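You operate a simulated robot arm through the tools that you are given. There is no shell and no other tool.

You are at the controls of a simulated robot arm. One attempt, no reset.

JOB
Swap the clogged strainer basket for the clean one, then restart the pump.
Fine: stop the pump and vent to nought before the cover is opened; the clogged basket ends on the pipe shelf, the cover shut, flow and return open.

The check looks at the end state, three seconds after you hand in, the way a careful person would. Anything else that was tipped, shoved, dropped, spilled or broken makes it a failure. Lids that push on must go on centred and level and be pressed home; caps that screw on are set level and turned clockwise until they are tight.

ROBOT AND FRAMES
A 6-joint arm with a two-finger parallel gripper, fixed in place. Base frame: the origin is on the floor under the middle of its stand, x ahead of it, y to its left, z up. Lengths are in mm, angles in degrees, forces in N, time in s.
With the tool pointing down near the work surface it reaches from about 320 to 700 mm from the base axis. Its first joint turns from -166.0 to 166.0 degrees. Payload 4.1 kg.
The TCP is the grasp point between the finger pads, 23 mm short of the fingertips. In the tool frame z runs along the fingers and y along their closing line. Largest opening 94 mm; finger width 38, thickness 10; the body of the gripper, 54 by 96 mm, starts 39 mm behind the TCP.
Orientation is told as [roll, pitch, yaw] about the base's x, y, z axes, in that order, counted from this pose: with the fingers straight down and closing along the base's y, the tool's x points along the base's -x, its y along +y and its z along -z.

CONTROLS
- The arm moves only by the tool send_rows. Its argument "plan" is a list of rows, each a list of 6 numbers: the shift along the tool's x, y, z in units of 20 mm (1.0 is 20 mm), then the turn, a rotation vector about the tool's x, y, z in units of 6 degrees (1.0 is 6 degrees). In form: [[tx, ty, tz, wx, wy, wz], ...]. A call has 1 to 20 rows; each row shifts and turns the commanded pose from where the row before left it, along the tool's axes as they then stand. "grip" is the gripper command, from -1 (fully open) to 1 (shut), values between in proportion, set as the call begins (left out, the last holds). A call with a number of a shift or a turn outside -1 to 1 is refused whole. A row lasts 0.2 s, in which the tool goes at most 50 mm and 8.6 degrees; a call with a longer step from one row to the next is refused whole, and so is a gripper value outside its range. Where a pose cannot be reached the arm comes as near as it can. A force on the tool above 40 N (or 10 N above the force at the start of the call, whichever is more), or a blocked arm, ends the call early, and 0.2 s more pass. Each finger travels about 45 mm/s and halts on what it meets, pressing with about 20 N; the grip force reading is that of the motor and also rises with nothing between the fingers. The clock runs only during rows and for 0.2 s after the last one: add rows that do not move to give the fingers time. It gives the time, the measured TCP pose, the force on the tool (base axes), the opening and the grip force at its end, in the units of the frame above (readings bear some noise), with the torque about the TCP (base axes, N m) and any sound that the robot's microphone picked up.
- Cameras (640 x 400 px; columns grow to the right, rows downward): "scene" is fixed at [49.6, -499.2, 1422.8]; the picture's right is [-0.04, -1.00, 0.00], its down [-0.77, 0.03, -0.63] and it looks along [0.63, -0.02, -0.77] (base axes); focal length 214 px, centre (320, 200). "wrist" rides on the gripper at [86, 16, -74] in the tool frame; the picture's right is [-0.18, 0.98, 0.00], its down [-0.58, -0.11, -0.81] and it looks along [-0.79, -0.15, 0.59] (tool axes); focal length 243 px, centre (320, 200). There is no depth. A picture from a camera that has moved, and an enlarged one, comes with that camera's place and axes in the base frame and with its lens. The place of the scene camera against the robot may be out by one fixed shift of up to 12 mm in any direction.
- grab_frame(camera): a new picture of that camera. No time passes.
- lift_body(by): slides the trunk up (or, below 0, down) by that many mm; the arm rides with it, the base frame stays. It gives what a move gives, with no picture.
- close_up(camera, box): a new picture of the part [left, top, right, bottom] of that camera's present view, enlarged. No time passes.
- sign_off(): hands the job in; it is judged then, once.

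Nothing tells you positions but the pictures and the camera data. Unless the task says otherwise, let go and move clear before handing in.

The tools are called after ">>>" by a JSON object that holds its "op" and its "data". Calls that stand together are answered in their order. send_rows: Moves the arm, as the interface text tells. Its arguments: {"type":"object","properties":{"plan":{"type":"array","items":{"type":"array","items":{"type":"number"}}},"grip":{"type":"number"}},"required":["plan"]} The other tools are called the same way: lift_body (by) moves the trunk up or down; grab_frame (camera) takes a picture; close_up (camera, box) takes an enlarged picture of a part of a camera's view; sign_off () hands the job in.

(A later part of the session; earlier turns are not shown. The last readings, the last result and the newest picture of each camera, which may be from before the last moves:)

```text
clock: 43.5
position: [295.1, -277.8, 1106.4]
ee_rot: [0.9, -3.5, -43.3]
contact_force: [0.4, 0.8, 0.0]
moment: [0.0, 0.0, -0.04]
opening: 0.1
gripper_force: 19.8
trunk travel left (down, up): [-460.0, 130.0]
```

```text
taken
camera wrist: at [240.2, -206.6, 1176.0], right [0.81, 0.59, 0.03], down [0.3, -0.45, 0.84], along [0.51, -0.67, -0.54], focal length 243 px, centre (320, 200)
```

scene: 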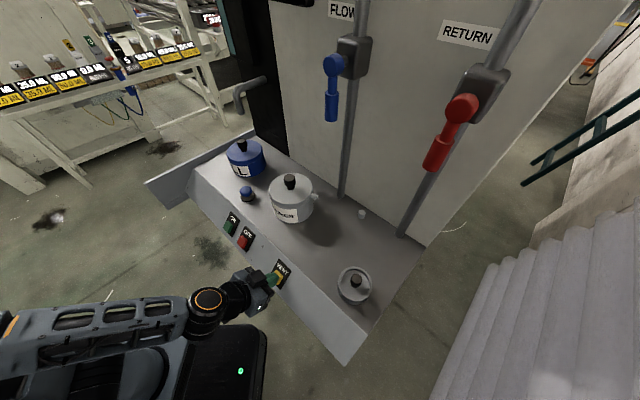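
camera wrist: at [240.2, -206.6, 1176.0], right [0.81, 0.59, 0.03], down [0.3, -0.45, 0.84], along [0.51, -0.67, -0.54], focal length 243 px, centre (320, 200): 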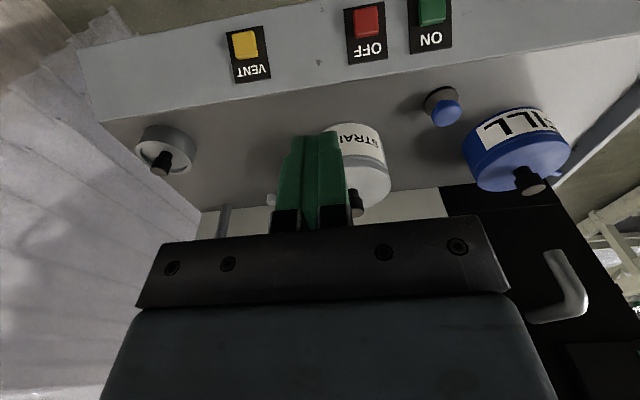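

>>> {"op": "send_rows", "data": {"plan": [[0, 0, 0, 0.15, 0.583, 0.283], [-0.44, -0.9, 0, 0, 0, 0], [-0.44, -0.9, 0, 0, 0, 0], [-0.44, -0.9, 0, 0, 0, 0], [-0.44, -0.9, 0, 0, 0, 0], [0, 0, 0, 0, 0, 0]]}}

>>> {"op": "grab_frame", "data": {"camera": "wrist"}}

>>> {"op": "close_up", "data": {"camera": "wrist", "box": [340, 100, 500, 200]}}

>>> {"op": "close_up", "data": {"camera": "wrist", "box": [160, 100, 320, 200]}}

```text
clock: 44.9
position: [269.4, -355.6, 1107.1]
ee_rot: [0.0, -0.1, -45.1]
contact_force: [-1.0, 0.2, -1.0]
moment: [-0.01, -0.01, -0.01]
opening: 0.0
gripper_force: 19.7
trunk travel left (down, up): [-460.0, 130.0]
```

```text
taken
camera wrist: at [220.5, -284.5, 1181.6], right [0.83, 0.56, 0.0], down [0.33, -0.49, 0.81], along [0.45, -0.67, -0.59], focal length 243 px, centre (320, 200)
```

wrist: 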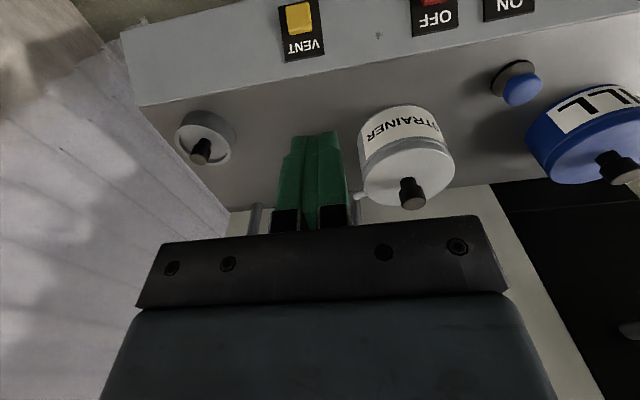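

```text
4.00 times, centred on (420, 150) of wrist
camera zoom: at [220.5, -284.5, 1181.6], right [0.83, 0.56, 0.0], down [0.33, -0.49, 0.81], along [0.45, -0.67, -0.59], focal length 970 px, centre (-80, 400)
```

zoom: 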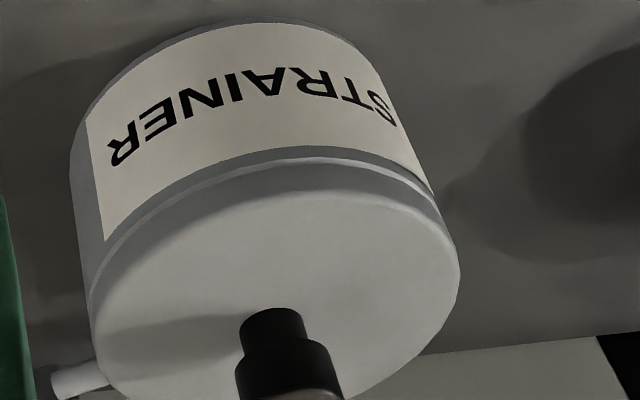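

```text
4.00 times, centred on (240, 150) of wrist
camera zoom: at [220.5, -284.5, 1181.6], right [0.83, 0.56, 0.0], down [0.33, -0.49, 0.81], along [0.45, -0.67, -0.59], focal length 970 px, centre (640, 400)
```

zoom: 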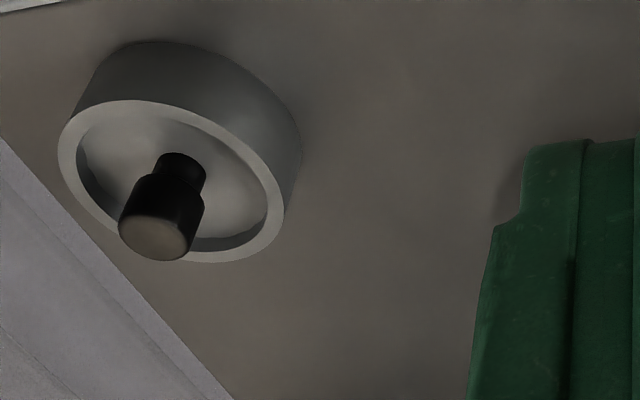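

>>> {"op": "close_up", "data": {"camera": "wrist", "box": [350, 160, 430, 210]}}

>>> {"op": "close_up", "data": {"camera": "scene", "box": [260, 165, 340, 215]}}

>>> {"op": "close_up", "data": {"camera": "scene", "box": [320, 190, 400, 240]}}

>>> {"op": "close_up", "data": {"camera": "scene", "box": [315, 260, 395, 310]}}

```text
8.00 times, centred on (390, 185) of wrist
camera zoom: at [220.5, -284.5, 1181.6], right [0.83, 0.56, 0.0], down [0.33, -0.49, 0.81], along [0.45, -0.67, -0.59], focal length 1941 px, centre (-240, 320)
```

zoom: 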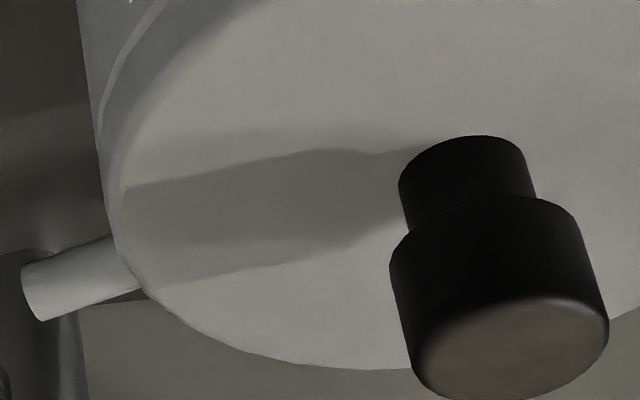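

```text
8.00 times, centred on (300, 190) of scene
camera zoom: at [49.6, -499.2, 1422.8], right [-0.04, -1.0, 0.0], down [-0.77, 0.03, -0.63], along [0.63, -0.02, -0.77], focal length 1716 px, centre (480, 280)
```

zoom: 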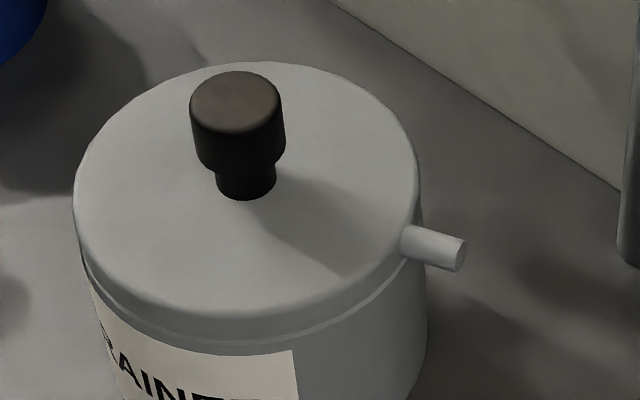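

```text
8.00 times, centred on (360, 215) of scene
camera zoom: at [49.6, -499.2, 1422.8], right [-0.04, -1.0, 0.0], down [-0.77, 0.03, -0.63], along [0.63, -0.02, -0.77], focal length 1716 px, centre (0, 80)
```

zoom: 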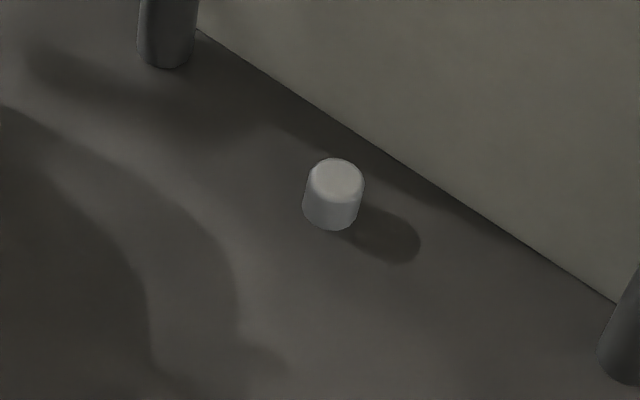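

```text
8.00 times, centred on (355, 285) of scene
camera zoom: at [49.6, -499.2, 1422.8], right [-0.04, -1.0, 0.0], down [-0.77, 0.03, -0.63], along [0.63, -0.02, -0.77], focal length 1716 px, centre (40, -480)
```

zoom: 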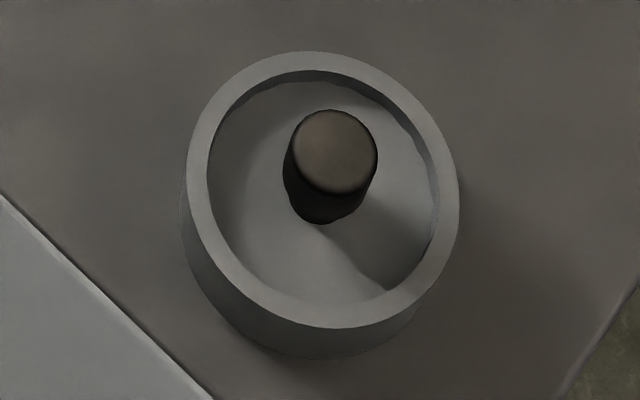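

The cover has a knob (≈31 mm head, narrower neck) and a side peg. I'll open the fingers somewhat and hover near the cover knob for precise alignment.

>>> {"op": "send_rows", "data": {"plan": [[-1, 0.725, 0, 0, 0, 0], [-1, 0.725, 0, 0, 0, 0], [-1, 0.725, 0, 0, 0, 0], [-1, 0.725, 0, 0, 0, 0], [-1, 0.725, 0, 0, 0, 0], [-1, 0.725, 0, 0, 0, 0], [0, 0, 0, 0, 0, 0], [0, 0, 0, 0, 0, 0]], "grip": -0.4}}

>>> {"op": "grab_frame", "data": {"camera": "wrist"}}

>>> {"op": "grab_frame", "data": {"camera": "scene"}}

```text
clock: 46.7
position: [415.9, -377.6, 1106.3]
ee_rot: [0.0, 0.1, -45.1]
contact_force: [0.4, 0.3, -0.1]
moment: [-0.01, 0.0, 0.01]
opening: 65.6
gripper_force: 0.1
trunk travel left (down, up): [-460.0, 130.0]
```

```text
taken
camera wrist: at [366.4, -305.4, 1180.5], right [0.83, 0.56, 0.0], down [0.33, -0.49, 0.81], along [0.45, -0.67, -0.59], focal length 243 px, centre (320, 200)
```

wrist: 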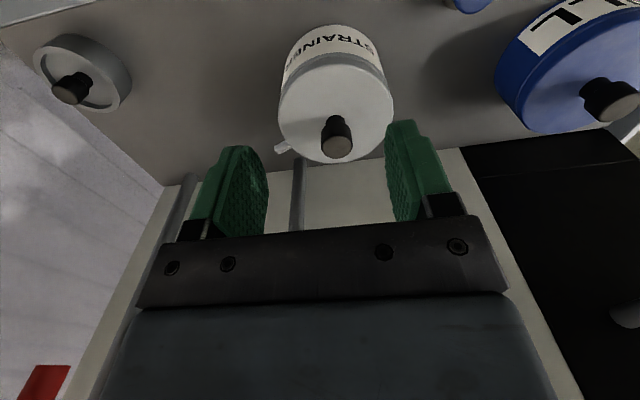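

```text
taken
```

scene: 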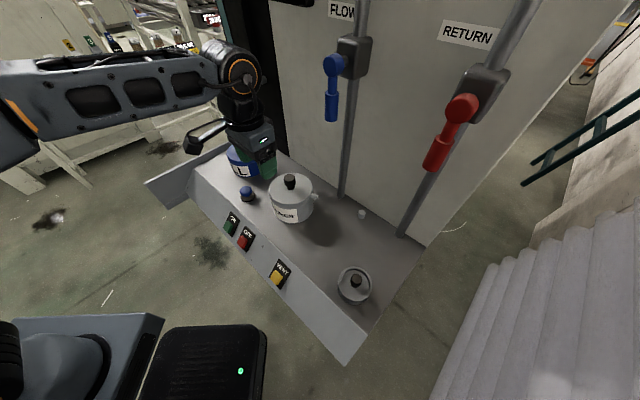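

>>> {"op": "send_rows", "data": {"plan": [[-1, 0.04, 0.375, 0, 0, 0], [-1, 0.04, 0.375, 0, 0, 0], [-1, 0.04, 0.375, 0, 0, 0], [-1, 0.03, 0.375, 0, 0, 0], [0, 0, 0, 0, 0, 0], [0, 0, 0, 0, 0, 0]]}}

>>> {"op": "grab_frame", "data": {"camera": "wrist"}}

>>> {"op": "close_up", "data": {"camera": "wrist", "box": [240, 40, 400, 140]}}

>>> {"op": "close_up", "data": {"camera": "scene", "box": [220, 100, 380, 200]}}

```text
clock: 48.1
position: [474.6, -431.7, 1076.0]
ee_rot: [0.0, 0.1, -45.1]
contact_force: [0.1, -0.4, 0.8]
moment: [0.01, 0.0, 0.0]
opening: 65.8
gripper_force: 0.0
trunk travel left (down, up): [-460.0, 130.0]
```

```text
taken
camera wrist: at [425.3, -360.0, 1149.8], right [0.83, 0.56, 0.0], down [0.33, -0.49, 0.81], along [0.45, -0.67, -0.59], focal length 243 px, centre (320, 200)
```

wrist: 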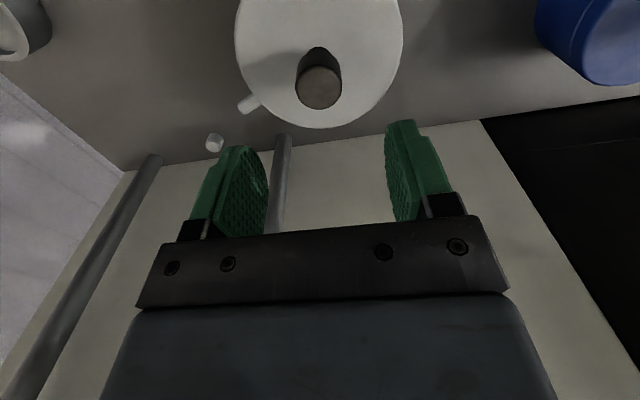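

```text
4.00 times, centred on (320, 90) of wrist
camera zoom: at [425.3, -360.0, 1149.8], right [0.83, 0.56, 0.0], down [0.33, -0.49, 0.81], along [0.45, -0.67, -0.59], focal length 970 px, centre (320, 640)
```

zoom: 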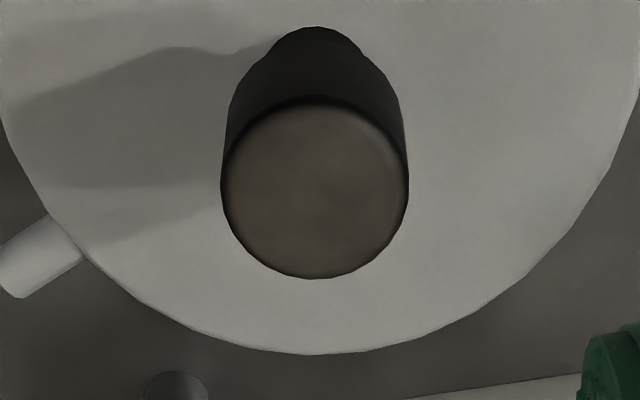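

```text
4.00 times, centred on (300, 150) of scene
camera zoom: at [49.6, -499.2, 1422.8], right [-0.04, -1.0, 0.0], down [-0.77, 0.03, -0.63], along [0.63, -0.02, -0.77], focal length 858 px, centre (400, 400)
```

zoom: 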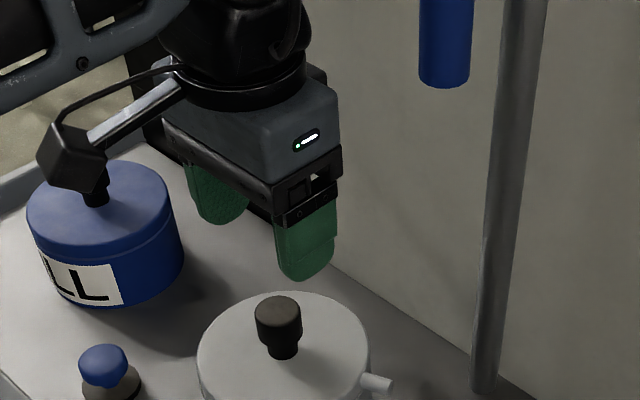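

The knob is directly below the TCP (within about 1 mm, 31–32 mm diameter). Descending to grasp it.

>>> {"op": "send_rows", "data": {"plan": [[0, -0.04, 0.94, 0, 0, 0], [0, 0, 0.94, 0, 0, 0], [0, 0, 0.94, 0, 0, 0], [0, 0, 0.94, 0, 0, 0], [0, 0, 0.94, 0, 0, 0], [0, 0, 0, 0, 0, 0]]}}

>>> {"op": "grab_frame", "data": {"camera": "wrist"}}

>>> {"op": "close_up", "data": {"camera": "scene", "box": [220, 130, 380, 230]}}

```text
clock: 49.5
position: [473.2, -432.5, 980.5]
ee_rot: [0.0, 0.1, -45.1]
contact_force: [0.8, 0.4, 0.7]
moment: [0.03, 0.01, 0.01]
opening: 65.7
gripper_force: 0.0
trunk travel left (down, up): [-460.0, 130.0]
```

```text
taken
camera wrist: at [423.8, -361.4, 1055.2], right [0.83, 0.56, 0.0], down [0.33, -0.49, 0.81], along [0.45, -0.67, -0.59], focal length 243 px, centre (320, 200)
```

wrist: 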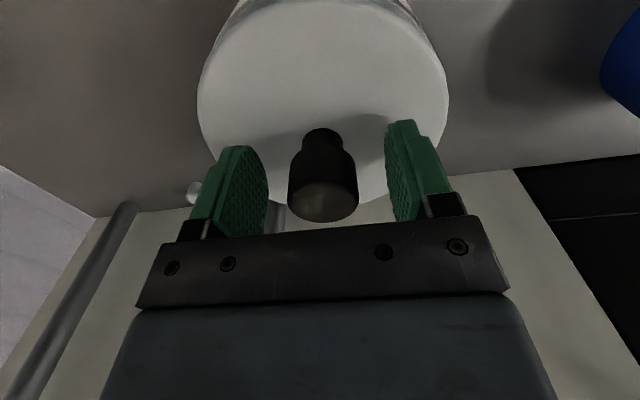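

```text
4.00 times, centred on (300, 180) of scene
camera zoom: at [49.6, -499.2, 1422.8], right [-0.04, -1.0, 0.0], down [-0.77, 0.03, -0.63], along [0.63, -0.02, -0.77], focal length 858 px, centre (400, 280)
```

zoom: 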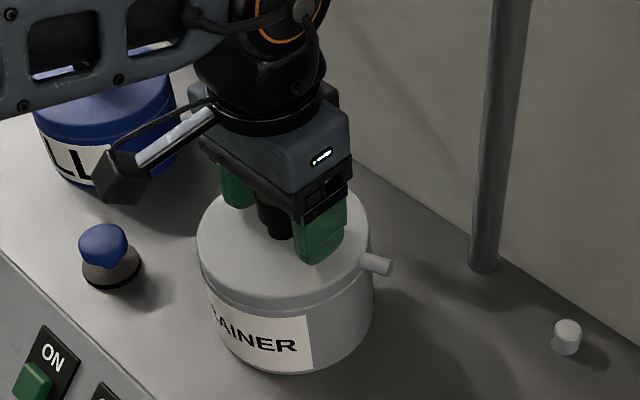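

Knob is centred between the fingers. Closing the grip.

>>> {"op": "send_rows", "data": {"plan": [[0, 0, 0, 0, 0, 0], [0, 0, 0, 0, 0, 0], [0, 0, 0, 0, 0, 0], [0, 0, 0, 0, 0, 0], [0, 0, 0, 0, 0, 0]], "grip": 1}}

>>> {"op": "grab_frame", "data": {"camera": "wrist"}}

```text
clock: 50.7
position: [474.8, -431.9, 980.4]
ee_rot: [0.1, 0.2, -45.1]
contact_force: [2.8, 4.8, -0.5]
moment: [-0.38, 0.27, 0.16]
opening: 32.0
gripper_force: 45.1
trunk travel left (down, up): [-460.0, 130.0]
```

```text
taken
camera wrist: at [424.7, -360.4, 1055.5], right [0.83, 0.56, 0.0], down [0.33, -0.49, 0.81], along [0.46, -0.66, -0.59], focal length 243 px, centre (320, 200)
```

wrist: 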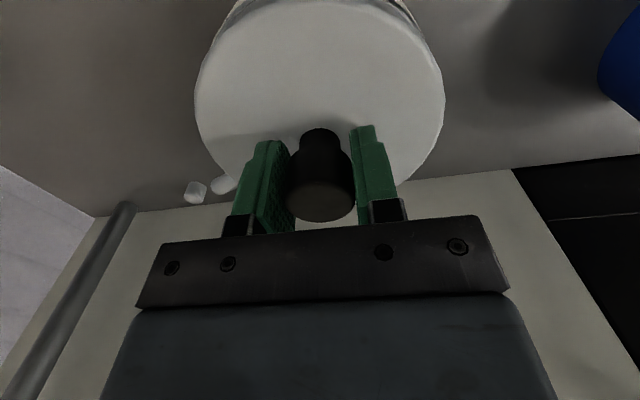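

Gripped (opening 32 mm). Testing with a small lift to learn whether it pushes on or screws.

>>> {"op": "send_rows", "data": {"plan": [[0, 0.05, 0, 0, 0, 0], [0, 0, -0.05, 0, 0, 0], [0, 0, -0.05, 0, 0, 0], [0, 0, -0.05, 0, 0, 0], [0, 0, 0, 0, 0, 0]]}}

>>> {"op": "close_up", "data": {"camera": "scene", "box": [260, 165, 340, 215]}}

```text
clock: 51.9
position: [474.8, -432.2, 982.0]
ee_rot: [0.0, 0.6, -45.1]
contact_force: [-10.4, 15.0, -32.2]
moment: [-0.91, -0.1, 0.08]
opening: 31.8
gripper_force: 45.2
trunk travel left (down, up): [-460.0, 130.0]
```

```text
8.00 times, centred on (300, 190) of scene
camera zoom: at [49.6, -499.2, 1422.8], right [-0.04, -1.0, 0.0], down [-0.77, 0.03, -0.63], along [0.63, -0.02, -0.77], focal length 1716 px, centre (480, 280)
```

zoom: 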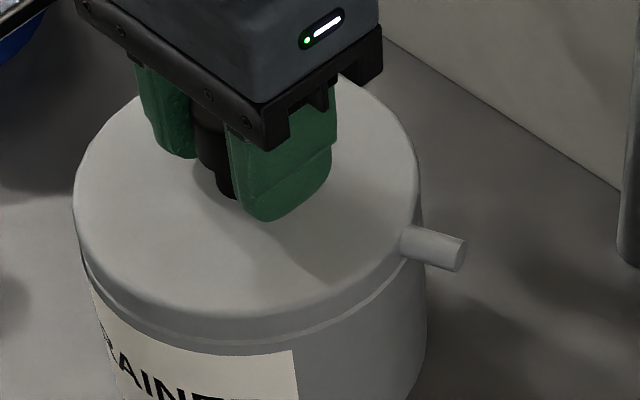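

It doesn't lift (32 N at 1.5 mm), so it seems locked; I'll release the lift strain and try turning anticlockwise.

>>> {"op": "send_rows", "data": {"plan": [[0, 0, 0.15, 0, 0, 0], [0, 0, 0, 0, 0, 0], [0, 0, 0, 0, 0, -0.5], [0, 0, 0, 0, 0, -0.5], [0, 0, 0, 0, 0, 0]]}}

>>> {"op": "close_up", "data": {"camera": "scene", "box": [260, 165, 340, 215]}}

```text
clock: 53.1
position: [475.1, -433.3, 980.5]
ee_rot: [0.1, 0.0, -39.0]
contact_force: [-1.1, 7.3, -18.0]
moment: [-0.61, 0.29, -0.27]
opening: 31.6
gripper_force: 45.0
trunk travel left (down, up): [-460.0, 130.0]
```

```text
8.00 times, centred on (300, 190) of scene
camera zoom: at [49.6, -499.2, 1422.8], right [-0.04, -1.0, 0.0], down [-0.77, 0.03, -0.63], along [0.63, -0.02, -0.77], focal length 1716 px, centre (480, 280)
```

zoom: 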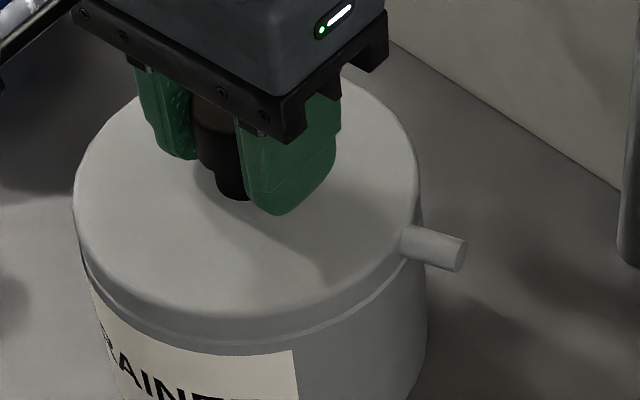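

>>> {"op": "send_rows", "data": {"plan": [[0, 0, 0, 0, 0, -0.5], [0, 0, 0, 0, 0, -0.5], [0, 0, 0, 0, 0, -0.5], [0, 0, 0, 0, 0, -0.5], [0, 0, 0, 0, 0, 0]]}}

>>> {"op": "close_up", "data": {"camera": "scene", "box": [260, 165, 340, 215]}}

>>> {"op": "grab_frame", "data": {"camera": "wrist"}}

```text
clock: 54.3
position: [473.6, -432.0, 981.9]
ee_rot: [0.1, 0.0, -27.2]
contact_force: [-5.5, 11.3, -14.1]
moment: [-0.38, 0.18, -0.76]
opening: 30.9
gripper_force: 44.9
trunk travel left (down, up): [-460.0, 130.0]
```

```text
8.00 times, centred on (300, 190) of scene
camera zoom: at [49.6, -499.2, 1422.8], right [-0.04, -1.0, 0.0], down [-0.77, 0.03, -0.63], along [0.63, -0.02, -0.77], focal length 1716 px, centre (480, 280)
```

zoom: 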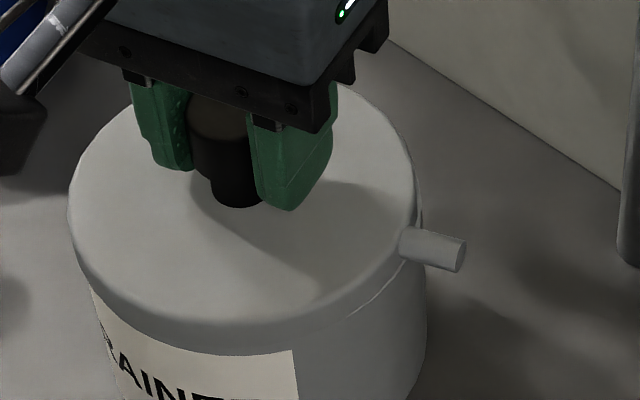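

```text
taken
camera wrist: at [405.0, -379.5, 1056.3], right [0.61, 0.79, 0.0], down [0.47, -0.36, 0.8], along [0.64, -0.49, -0.59], focal length 243 px, centre (320, 200)
```

wrist: 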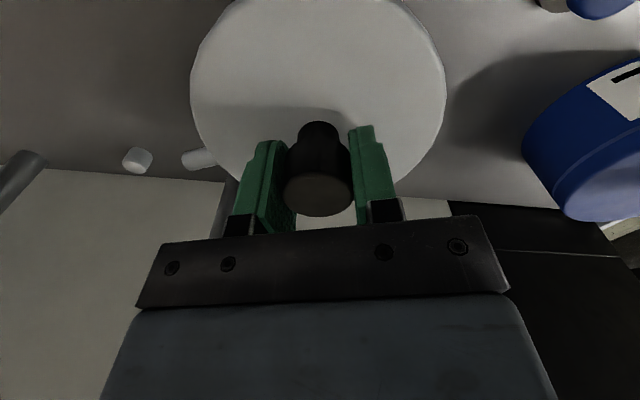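

>>> {"op": "close_up", "data": {"camera": "scene", "box": [262, 186, 302, 211]}}

>>> {"op": "close_up", "data": {"camera": "scene", "box": [292, 186, 332, 211]}}

>>> {"op": "close_up", "data": {"camera": "wrist", "box": [180, 0, 460, 175]}}

```text
16.00 times, centred on (282, 198) of scene
camera zoom: at [49.6, -499.2, 1422.8], right [-0.04, -1.0, 0.0], down [-0.77, 0.03, -0.63], along [0.63, -0.02, -0.77], focal length 3432 px, centre (928, 224)
```

zoom: 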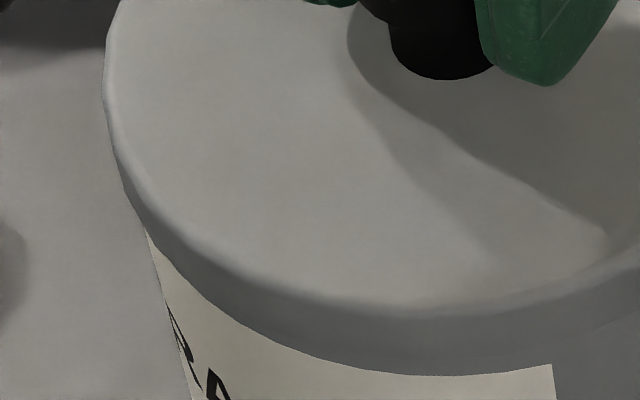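

```text
16.00 times, centred on (312, 198) of scene
camera zoom: at [49.6, -499.2, 1422.8], right [-0.04, -1.0, 0.0], down [-0.77, 0.03, -0.63], along [0.63, -0.02, -0.77], focal length 3432 px, centre (448, 224)
```

zoom: 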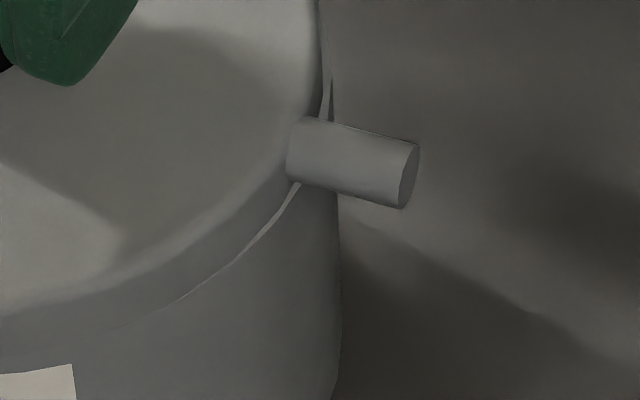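

```text
2.29 times, centred on (320, 88) of wrist
camera zoom: at [405.0, -379.5, 1056.3], right [0.61, 0.79, 0.0], down [0.47, -0.36, 0.8], along [0.64, -0.49, -0.59], focal length 555 px, centre (320, 457)
```

zoom: 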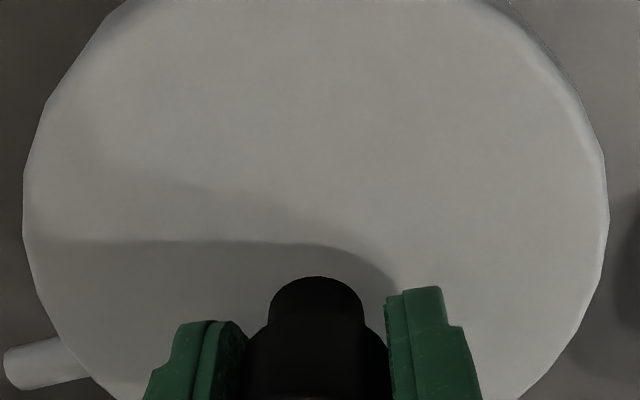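

The lid has shifted ~2 mm off the body rim (the peg belongs to the body), so it's loosened. Lifting gently.

>>> {"op": "send_rows", "data": {"plan": [[0, 0, -0.1, 0, 0, 0], [0, 0, -0.1, 0, 0, 0], [0, 0, 0, 0, 0, 0]]}}

>>> {"op": "close_up", "data": {"camera": "scene", "box": [260, 165, 340, 215]}}

```text
clock: 55.1
position: [476.3, -432.6, 981.7]
ee_rot: [0.2, 0.5, -27.1]
contact_force: [-3.8, 8.8, -36.2]
moment: [-0.88, -0.41, -0.56]
opening: 31.0
gripper_force: 44.8
trunk travel left (down, up): [-460.0, 130.0]
```

```text
8.00 times, centred on (300, 190) of scene
camera zoom: at [49.6, -499.2, 1422.8], right [-0.04, -1.0, 0.0], down [-0.77, 0.03, -0.63], along [0.63, -0.02, -0.77], focal length 1716 px, centre (480, 280)
```

zoom: 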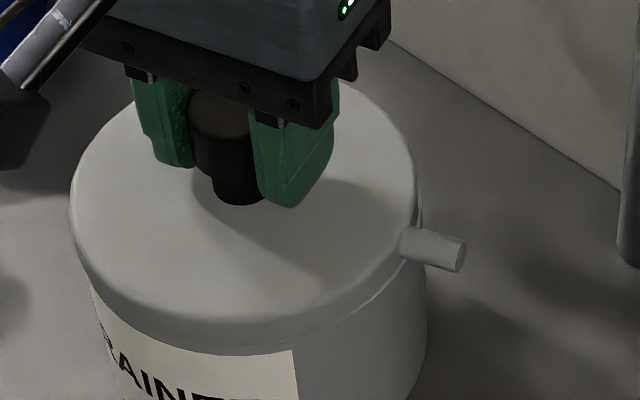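

Still held vertically. I'll release most of the lift and keep turning anticlockwise, watching torque.

>>> {"op": "send_rows", "data": {"plan": [[0, 0, 0.15, 0, 0, 0], [0, 0, 0, 0, 0, -0.5], [0, 0, 0, 0, 0, -0.5], [0, 0, 0, 0, 0, -0.5], [0, 0, 0, 0, 0, -0.5], [0, 0, 0, 0, 0, 0]]}}

>>> {"op": "close_up", "data": {"camera": "scene", "box": [260, 165, 340, 215]}}

```text
clock: 56.5
position: [476.8, -431.2, 982.3]
ee_rot: [0.0, 0.0, -15.0]
contact_force: [-2.8, 11.1, -21.9]
moment: [-0.73, 0.2, -0.47]
opening: 32.2
gripper_force: 44.4
trunk travel left (down, up): [-460.0, 130.0]
```

```text
8.00 times, centred on (300, 190) of scene
camera zoom: at [49.6, -499.2, 1422.8], right [-0.04, -1.0, 0.0], down [-0.77, 0.03, -0.63], along [0.63, -0.02, -0.77], focal length 1716 px, centre (480, 280)
```

zoom: 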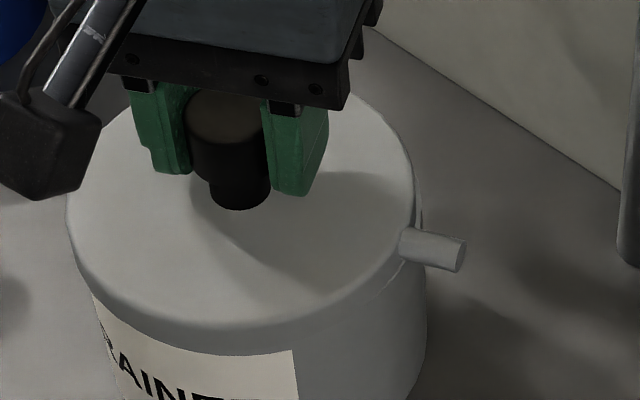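

>>> {"op": "send_rows", "data": {"plan": [[0, 0, 0, 0, 0, -1], [0, 0, 0, 0, 0, -1], [0, 0, 0, 0, 0, -1], [0, 0, 0, 0, 0, -1], [0, 0, 0, 0, 0, 0]]}}

>>> {"op": "close_up", "data": {"camera": "scene", "box": [260, 165, 340, 215]}}

```text
clock: 57.5
position: [478.6, -427.9, 983.4]
ee_rot: [0.7, 0.0, 7.9]
contact_force: [6.2, 25.2, 1.3]
moment: [-0.11, 0.18, -0.6]
opening: 31.1
gripper_force: 44.8
trunk travel left (down, up): [-460.0, 130.0]
stopped in row 5: the force on the tool passed its limit at 56 N (the readings are from after the stop); the commanded pose is now the measured one
```

```text
8.00 times, centred on (300, 190) of scene
camera zoom: at [49.6, -499.2, 1422.8], right [-0.04, -1.0, 0.0], down [-0.77, 0.03, -0.63], along [0.63, -0.02, -0.77], focal length 1716 px, centre (480, 280)
```

zoom: 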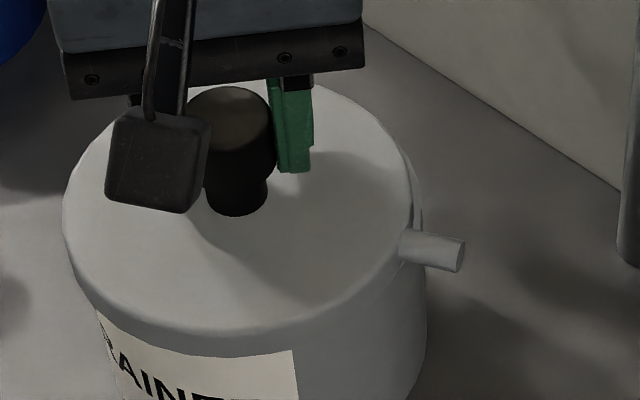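

>>> {"op": "grab_frame", "data": {"camera": "wrist"}}

>>> {"op": "close_up", "data": {"camera": "scene", "box": [240, 150, 360, 225]}}

```text
taken
camera wrist: at [389.7, -424.9, 1058.2], right [0.05, 1.0, 0.01], down [0.59, -0.04, 0.81], along [0.81, -0.03, -0.59], focal length 243 px, centre (320, 200)
```

wrist: 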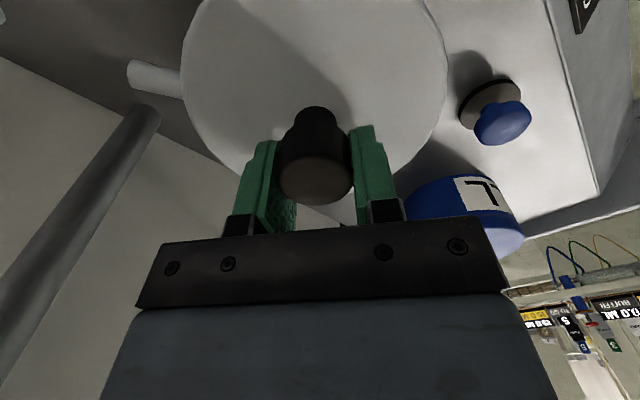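

```text
5.33 times, centred on (300, 188) of scene
camera zoom: at [49.6, -499.2, 1422.8], right [-0.04, -1.0, 0.0], down [-0.77, 0.03, -0.63], along [0.63, -0.02, -0.77], focal length 1144 px, centre (427, 267)
```

zoom: 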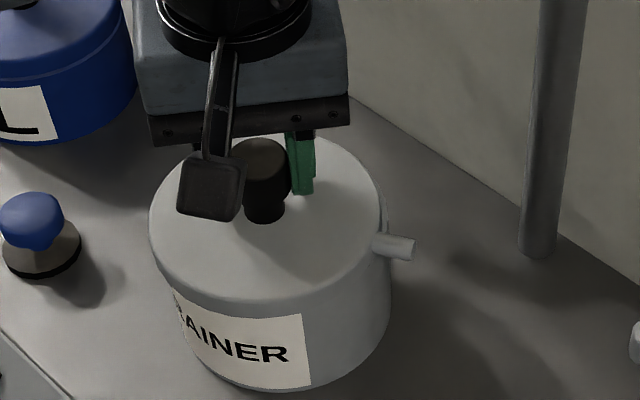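

The lid looks displaced inward a few mm. I'll release, back up and inspect how it sits before doing more.

>>> {"op": "send_rows", "data": {"plan": [[0, 0, 0, 0, 0, 0], [0, 0, 0, 0, 0, 0], [0, 0, 0, 0, 0, 0], [0, 0, 0, 0, 0, 0]], "grip": -0.4}}

>>> {"op": "close_up", "data": {"camera": "scene", "box": [260, 165, 340, 215]}}

>>> {"op": "grab_frame", "data": {"camera": "wrist"}}

```text
clock: 58.5
position: [474.3, -430.7, 983.0]
ee_rot: [0.5, -0.1, 7.9]
contact_force: [0.3, -0.3, -0.4]
moment: [0.02, -0.02, 0.0]
opening: 65.8
gripper_force: 0.1
trunk travel left (down, up): [-460.0, 130.0]
```

```text
8.00 times, centred on (300, 190) of scene
camera zoom: at [49.6, -499.2, 1422.8], right [-0.04, -1.0, 0.0], down [-0.77, 0.03, -0.63], along [0.63, -0.02, -0.77], focal length 1716 px, centre (480, 280)
```

zoom: 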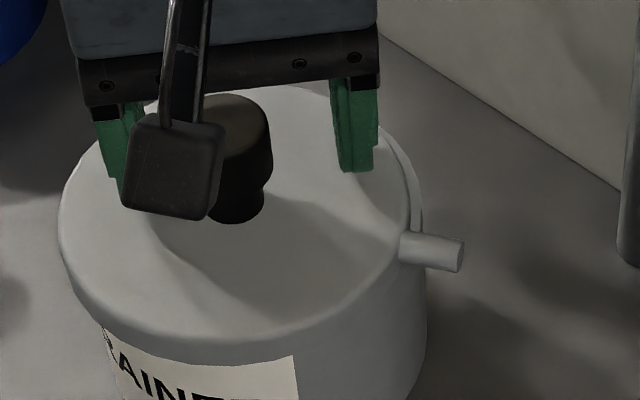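

```text
taken
camera wrist: at [387.7, -429.4, 1057.3], right [0.05, 1.0, 0.01], down [0.59, -0.04, 0.81], along [0.81, -0.03, -0.59], focal length 243 px, centre (320, 200)
```

wrist: 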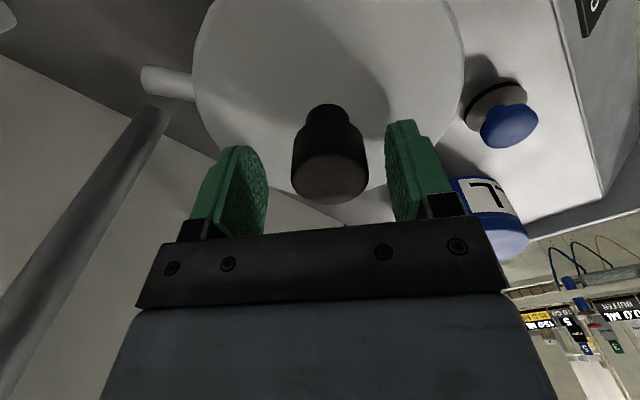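

The lid is now loose, sitting a few mm inward of centre on the rim. I'll rise, restore the yaw, and re-align on the knob.

>>> {"op": "send_rows", "data": {"plan": [[0, 0, -1, 0, 0, 0], [0, 0, -1, 0, 0, 0], [0, 0, -1, 0, 0, 0], [0, 0, -1, 0, 0, 0], [0, 0, 0, 0.083, 0, 1], [0, 0, 0, 0, 0, 1], [0, 0, 0, 0, 0, 1], [0, 0, 0, 0, 0, 1], [0, 0, 0, 0, 0, 1], [0, 0, 0, 0, 0, 1], [0, 0, 0, 0, 0, 1], [0, 0, 0, 0, 0, 1], [0, 0, 0, 0, 0, 0.82], [0, 0, 0, 0, 0, 0]]}}

>>> {"op": "grab_frame", "data": {"camera": "wrist"}}

>>> {"op": "close_up", "data": {"camera": "scene", "box": [260, 165, 340, 215]}}

```text
clock: 61.5
position: [475.3, -432.4, 1062.6]
ee_rot: [0.0, -0.1, -45.2]
contact_force: [0.4, -0.1, 0.2]
moment: [0.0, 0.01, 0.01]
opening: 66.3
gripper_force: 0.0
trunk travel left (down, up): [-460.0, 130.0]
```

```text
taken
camera wrist: at [426.3, -360.6, 1137.3], right [0.83, 0.56, 0.0], down [0.33, -0.49, 0.81], along [0.45, -0.67, -0.59], focal length 243 px, centre (320, 200)
```

wrist: 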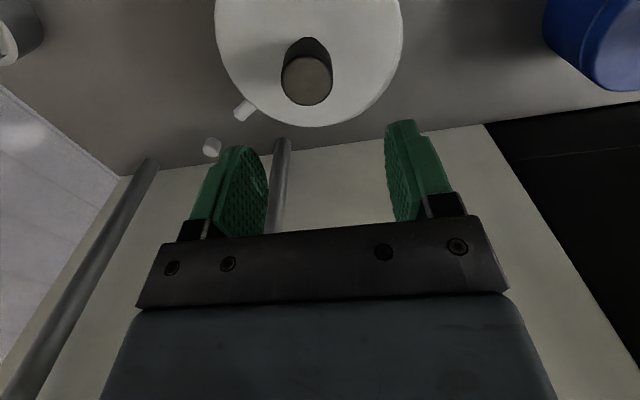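

```text
8.00 times, centred on (300, 190) of scene
camera zoom: at [49.6, -499.2, 1422.8], right [-0.04, -1.0, 0.0], down [-0.77, 0.03, -0.63], along [0.63, -0.02, -0.77], focal length 1716 px, centre (480, 280)
```

zoom: 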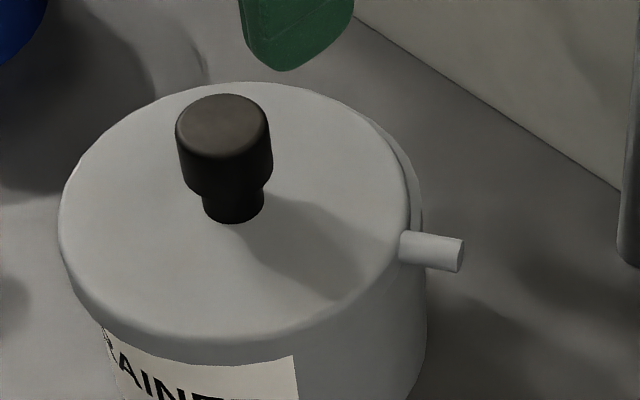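

>>> {"op": "send_rows", "data": {"plan": [[0.58, -0.31, 0, 0, 0, 0], [0, 0, 0.9, 0, 0, 0], [0, 0, 0, 0, 0, 0]]}}

>>> {"op": "grab_frame", "data": {"camera": "wrist"}}

>>> {"op": "close_up", "data": {"camera": "wrist", "box": [200, 0, 440, 150]}}

```text
clock: 62.3
position: [463.6, -429.2, 1045.1]
ee_rot: [0.0, 0.0, -45.1]
contact_force: [-0.3, 0.0, -0.3]
moment: [-0.03, 0.02, -0.02]
opening: 65.6
gripper_force: 0.0
trunk travel left (down, up): [-460.0, 130.0]
```

```text
taken
camera wrist: at [413.7, -357.2, 1118.9], right [0.83, 0.56, 0.0], down [0.33, -0.49, 0.81], along [0.45, -0.67, -0.59], focal length 243 px, centre (320, 200)
```

wrist: 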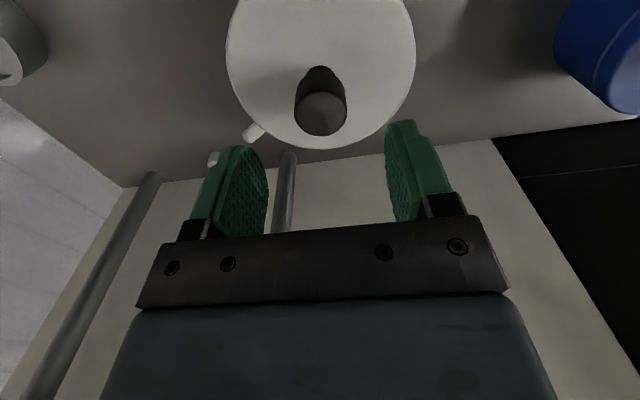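

```text
2.67 times, centred on (320, 75) of wrist
camera zoom: at [413.7, -357.2, 1118.9], right [0.83, 0.56, 0.0], down [0.33, -0.49, 0.81], along [0.45, -0.67, -0.59], focal length 647 px, centre (320, 533)
```

zoom: 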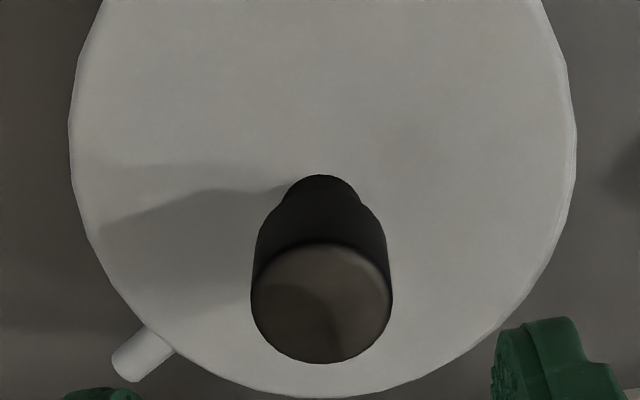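

Knob again centred below TCP at the same height. Descending and gripping.

>>> {"op": "send_rows", "data": {"plan": [[0, 0, 0.8, 0, 0, 0], [0, 0, 0.8, 0, 0, 0], [0, 0, 0.8, 0, 0, 0], [0, 0, 0.8, 0, 0, 0], [0, 0, 0, 0, 0, 0]]}}

>>> {"op": "send_rows", "data": {"plan": [[0, 0, 0, 0, 0, 0], [0, 0, 0, 0, 0, 0], [0, 0, 0, 0, 0, 0], [0, 0, 0, 0, 0, 0], [0, 0, 0, 0, 0, 0]], "grip": 1}}

>>> {"op": "grab_frame", "data": {"camera": "wrist"}}

```text
clock: 63.5
position: [462.8, -429.9, 979.5]
ee_rot: [-0.1, 0.0, -45.1]
contact_force: [-0.6, -1.0, -0.2]
moment: [0.01, -0.02, 0.03]
opening: 65.9
gripper_force: 0.0
trunk travel left (down, up): [-460.0, 130.0]
```

```text
clock: 64.7
position: [463.0, -427.7, 980.9]
ee_rot: [0.0, 0.1, -45.0]
contact_force: [4.6, 7.9, -2.1]
moment: [-0.29, 0.18, 0.2]
opening: 31.3
gripper_force: 45.0
trunk travel left (down, up): [-460.0, 130.0]
```

```text
taken
camera wrist: at [414.1, -356.8, 1055.1], right [0.83, 0.56, 0.0], down [0.33, -0.49, 0.81], along [0.46, -0.67, -0.59], focal length 243 px, centre (320, 200)
```

wrist: 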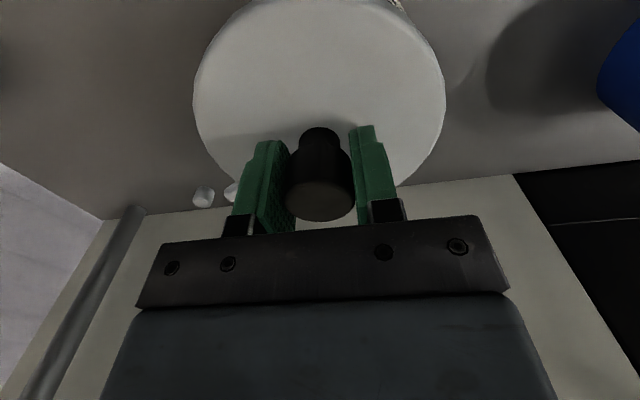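

>>> {"op": "send_rows", "data": {"plan": [[0, 0, -0.1, 0, 0, 0], [0, 0, -0.1, 0, 0, 0], [0, 0, 0, 0, 0, 0]]}}

>>> {"op": "close_up", "data": {"camera": "scene", "box": [260, 165, 340, 215]}}

```text
clock: 65.5
position: [463.5, -428.9, 980.7]
ee_rot: [0.0, 0.4, -45.1]
contact_force: [0.4, 15.0, -29.6]
moment: [-1.1, -0.34, -0.29]
opening: 31.3
gripper_force: 45.0
trunk travel left (down, up): [-460.0, 130.0]
```

```text
8.00 times, centred on (300, 190) of scene
camera zoom: at [49.6, -499.2, 1422.8], right [-0.04, -1.0, 0.0], down [-0.77, 0.03, -0.63], along [0.63, -0.02, -0.77], focal length 1716 px, centre (480, 280)
```

zoom: 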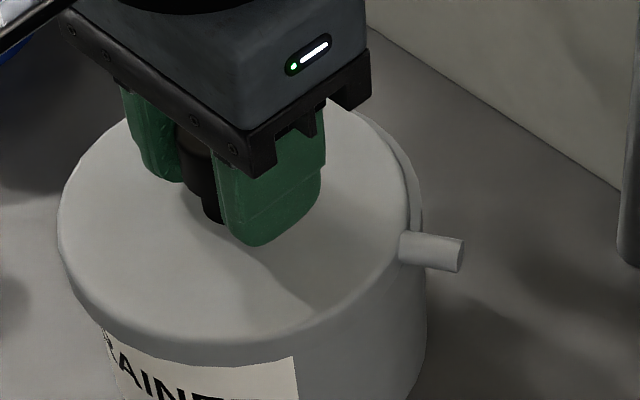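

Key finding: the lid shifted along an arc about a point near the side peg and it is held vertically – it's a swing cover pivoting about (u≈667, v≈−20). I'll release the lift strain and swing it anticlockwise along that arc, checking forces.

>>> {"op": "send_rows", "data": {"plan": [[0, 0, 0.2, 0, 0, 0], [0, 0, 0, 0, 0, 0], [0.2216, -0.199, 0, 0, 0, -1], [0.2216, -0.199, 0, 0, 0, -1], [0, 0, 0, 0, 0, 0]]}}

>>> {"op": "close_up", "data": {"camera": "scene", "box": [260, 165, 340, 215]}}

```text
clock: 66.7
position: [452.0, -427.8, 980.9]
ee_rot: [0.0, 0.0, -33.0]
contact_force: [0.0, 26.5, -14.3]
moment: [0.21, -0.07, -0.22]
opening: 31.8
gripper_force: 44.7
trunk travel left (down, up): [-460.0, 130.0]
```

```text
8.00 times, centred on (300, 190) of scene
camera zoom: at [49.6, -499.2, 1422.8], right [-0.04, -1.0, 0.0], down [-0.77, 0.03, -0.63], along [0.63, -0.02, -0.77], focal length 1716 px, centre (480, 280)
```

zoom: 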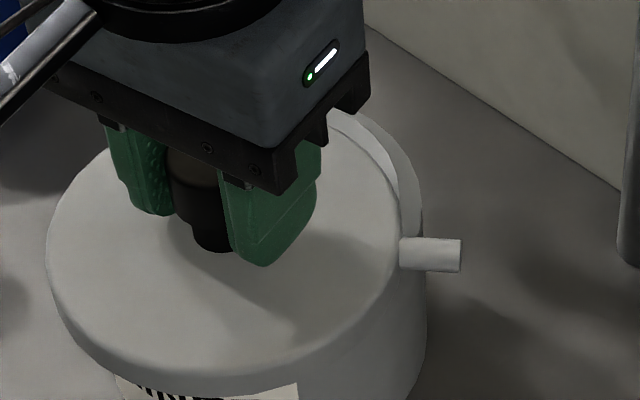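

The peg's outer tip stays fixed while the lid swings, so the pivot is there: P≈(672, −50), radius ≈86 mm. I'll correct the path and continue swinging.

>>> {"op": "send_rows", "data": {"plan": [[0.0875, 0.141, 0, 0, 0, 0], [0.331, -0.172, 0, 0, 0, -0.833], [0.331, -0.172, 0, 0, 0, -0.833], [0.331, -0.172, 0, 0, 0, -0.833], [0, 0, 0, 0, 0, 0]]}}

>>> {"op": "close_up", "data": {"camera": "scene", "box": [240, 150, 360, 225]}}

```text
clock: 67.9
position: [429.7, -426.5, 980.9]
ee_rot: [-0.2, -0.1, -18.0]
contact_force: [1.7, 8.3, -14.4]
moment: [0.0, -0.73, 0.28]
opening: 31.5
gripper_force: 45.5
trunk travel left (down, up): [-460.0, 130.0]
```

```text
5.33 times, centred on (300, 188) of scene
camera zoom: at [49.6, -499.2, 1422.8], right [-0.04, -1.0, 0.0], down [-0.77, 0.03, -0.63], along [0.63, -0.02, -0.77], focal length 1144 px, centre (427, 267)
```

zoom: 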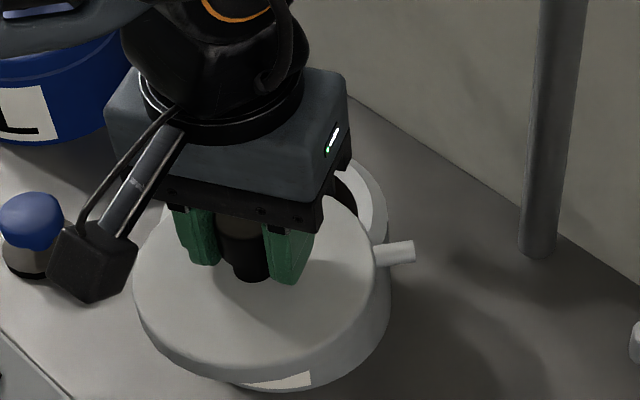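

Swinging well with low force. Continuing the arc.

>>> {"op": "send_rows", "data": {"plan": [[0.0126, 0.027, 0.035, 0, 0, 0], [0.331, -0.172, 0, 0, 0, -0.833], [0.331, -0.172, 0, 0, 0, -0.833], [0.331, -0.172, 0, 0, 0, -0.833], [0.331, -0.172, 0, 0, 0, -0.833], [0.331, -0.172, 0, 0, 0, -0.833], [0, 0, 0, 0, 0, 0]]}}

>>> {"op": "close_up", "data": {"camera": "scene", "box": [240, 150, 360, 225]}}

```text
clock: 69.5
position: [393.9, -439.3, 981.8]
ee_rot: [-0.2, -0.2, 7.0]
contact_force: [19.1, -18.5, 11.1]
moment: [0.54, 0.2, 0.41]
opening: 31.3
gripper_force: 45.6
trunk travel left (down, up): [-460.0, 130.0]
```

```text
5.33 times, centred on (300, 188) of scene
camera zoom: at [49.6, -499.2, 1422.8], right [-0.04, -1.0, 0.0], down [-0.77, 0.03, -0.63], along [0.63, -0.02, -0.77], focal length 1144 px, centre (427, 267)
```

zoom: 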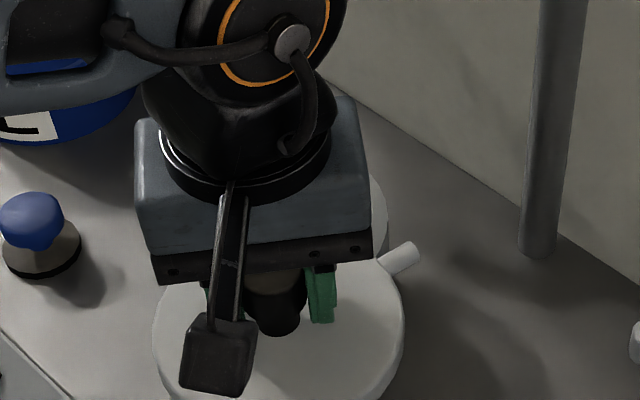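

>>> {"op": "send_rows", "data": {"plan": [[-0.053, -0.097, -0.025, 0, 0, 0], [0.3135, -0.19, 0, 0, 0, -0.833], [0.3135, -0.19, 0, 0, 0, -0.833], [0.3135, -0.19, 0, 0, 0, -0.833], [0, 0, 0, 0, 0, 0]]}}

>>> {"op": "close_up", "data": {"camera": "scene", "box": [240, 150, 360, 225]}}

```text
clock: 70.7
position: [377.4, -452.3, 981.8]
ee_rot: [0.0, 0.0, 22.0]
contact_force: [3.0, -2.5, 13.8]
moment: [0.05, -0.61, 0.02]
opening: 31.4
gripper_force: 44.6
trunk travel left (down, up): [-460.0, 130.0]
```

```text
5.33 times, centred on (300, 188) of scene
camera zoom: at [49.6, -499.2, 1422.8], right [-0.04, -1.0, 0.0], down [-0.77, 0.03, -0.63], along [0.63, -0.02, -0.77], focal length 1144 px, centre (427, 267)
```

zoom: 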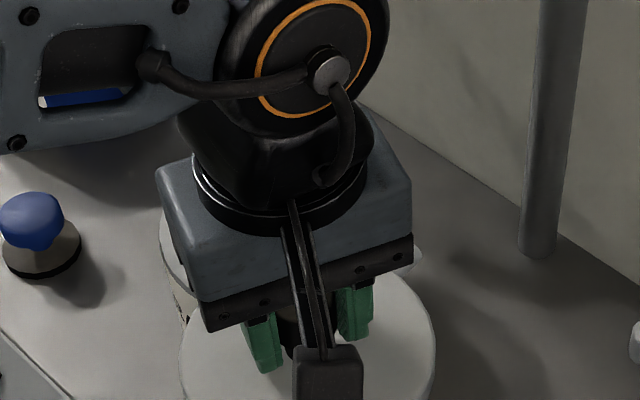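

>>> {"op": "send_rows", "data": {"plan": [[0, 0, -0.035, 0, 0, 0], [0.315, -0.188, 0, 0, 0, -0.833], [0.315, -0.188, 0, 0, 0, -0.833], [0.315, -0.188, 0, 0, 0, -0.833], [0, 0, 0, 0, 0, 0]]}}

>>> {"op": "close_up", "data": {"camera": "scene", "box": [240, 150, 400, 250]}}

```text
clock: 71.9
position: [366.6, -471.0, 981.7]
ee_rot: [-0.2, -0.1, 37.0]
contact_force: [-0.7, 2.6, 14.8]
moment: [0.7, 0.55, 0.22]
opening: 31.5
gripper_force: 45.4
trunk travel left (down, up): [-460.0, 130.0]
```

```text
4.00 times, centred on (320, 200) of scene
camera zoom: at [49.6, -499.2, 1422.8], right [-0.04, -1.0, 0.0], down [-0.77, 0.03, -0.63], along [0.63, -0.02, -0.77], focal length 858 px, centre (320, 200)
```

zoom: 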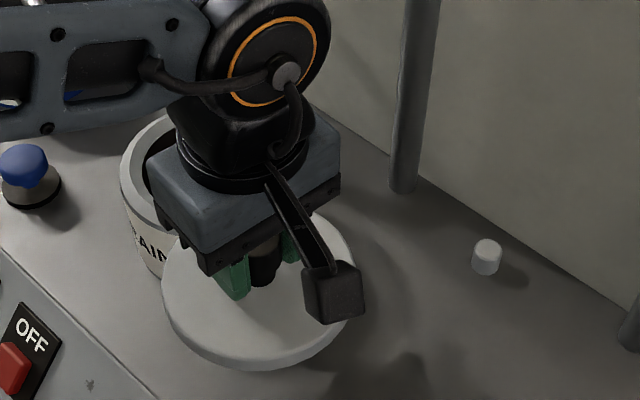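

The cover is nearly fully clear of the body opening. A bit more swing for margin, then release and rise.

>>> {"op": "send_rows", "data": {"plan": [[0.315, -0.188, -0.02, 0, 0, -0.833], [0.315, -0.188, 0, 0, 0, -0.833], [0, 0, 0, 0, 0, 0]]}}

>>> {"op": "send_rows", "data": {"plan": [[0, 0, 0, 0, 0, 0], [0, 0, 0, 0, 0, 0], [0, 0, 0, 0, 0, 0], [0, 0, -1, 0, 0, 0], [0, 0, -1, 0, 0, 0], [0, 0, -1, 0, 0, 0], [0, 0, -1, 0, 0, 0], [0, 0, 0, 0, 0, 0]], "grip": -0.4}}

>>> {"op": "close_up", "data": {"camera": "scene", "box": [240, 150, 400, 250]}}

```text
clock: 72.7
position: [360.6, -479.4, 981.7]
ee_rot: [0.7, -0.5, 47.0]
contact_force: [-3.7, 32.2, 6.7]
moment: [-0.37, -0.18, -0.23]
opening: 32.2
gripper_force: 44.7
trunk travel left (down, up): [-460.0, 130.0]
stopped in row 3: the force on the tool passed its limit at 41 N (the readings are from after the stop); the commanded pose is now the measured one
```

```text
clock: 74.5
position: [361.2, -486.6, 1058.0]
ee_rot: [0.5, -0.3, 46.9]
contact_force: [0.3, 0.3, 0.0]
moment: [0.01, 0.0, 0.01]
opening: 65.8
gripper_force: 0.1
trunk travel left (down, up): [-460.0, 130.0]
```

```text
4.00 times, centred on (320, 200) of scene
camera zoom: at [49.6, -499.2, 1422.8], right [-0.04, -1.0, 0.0], down [-0.77, 0.03, -0.63], along [0.63, -0.02, -0.77], focal length 858 px, centre (320, 200)
```

zoom: 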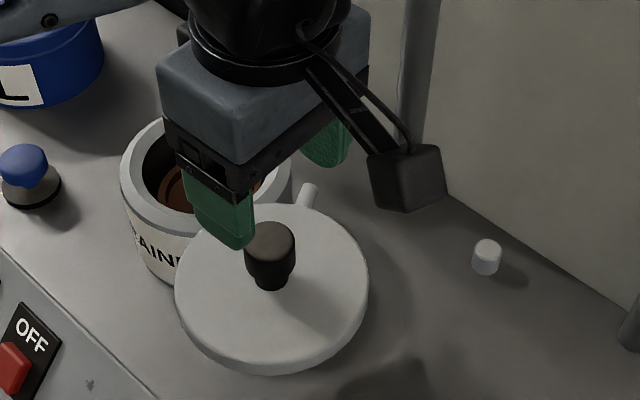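

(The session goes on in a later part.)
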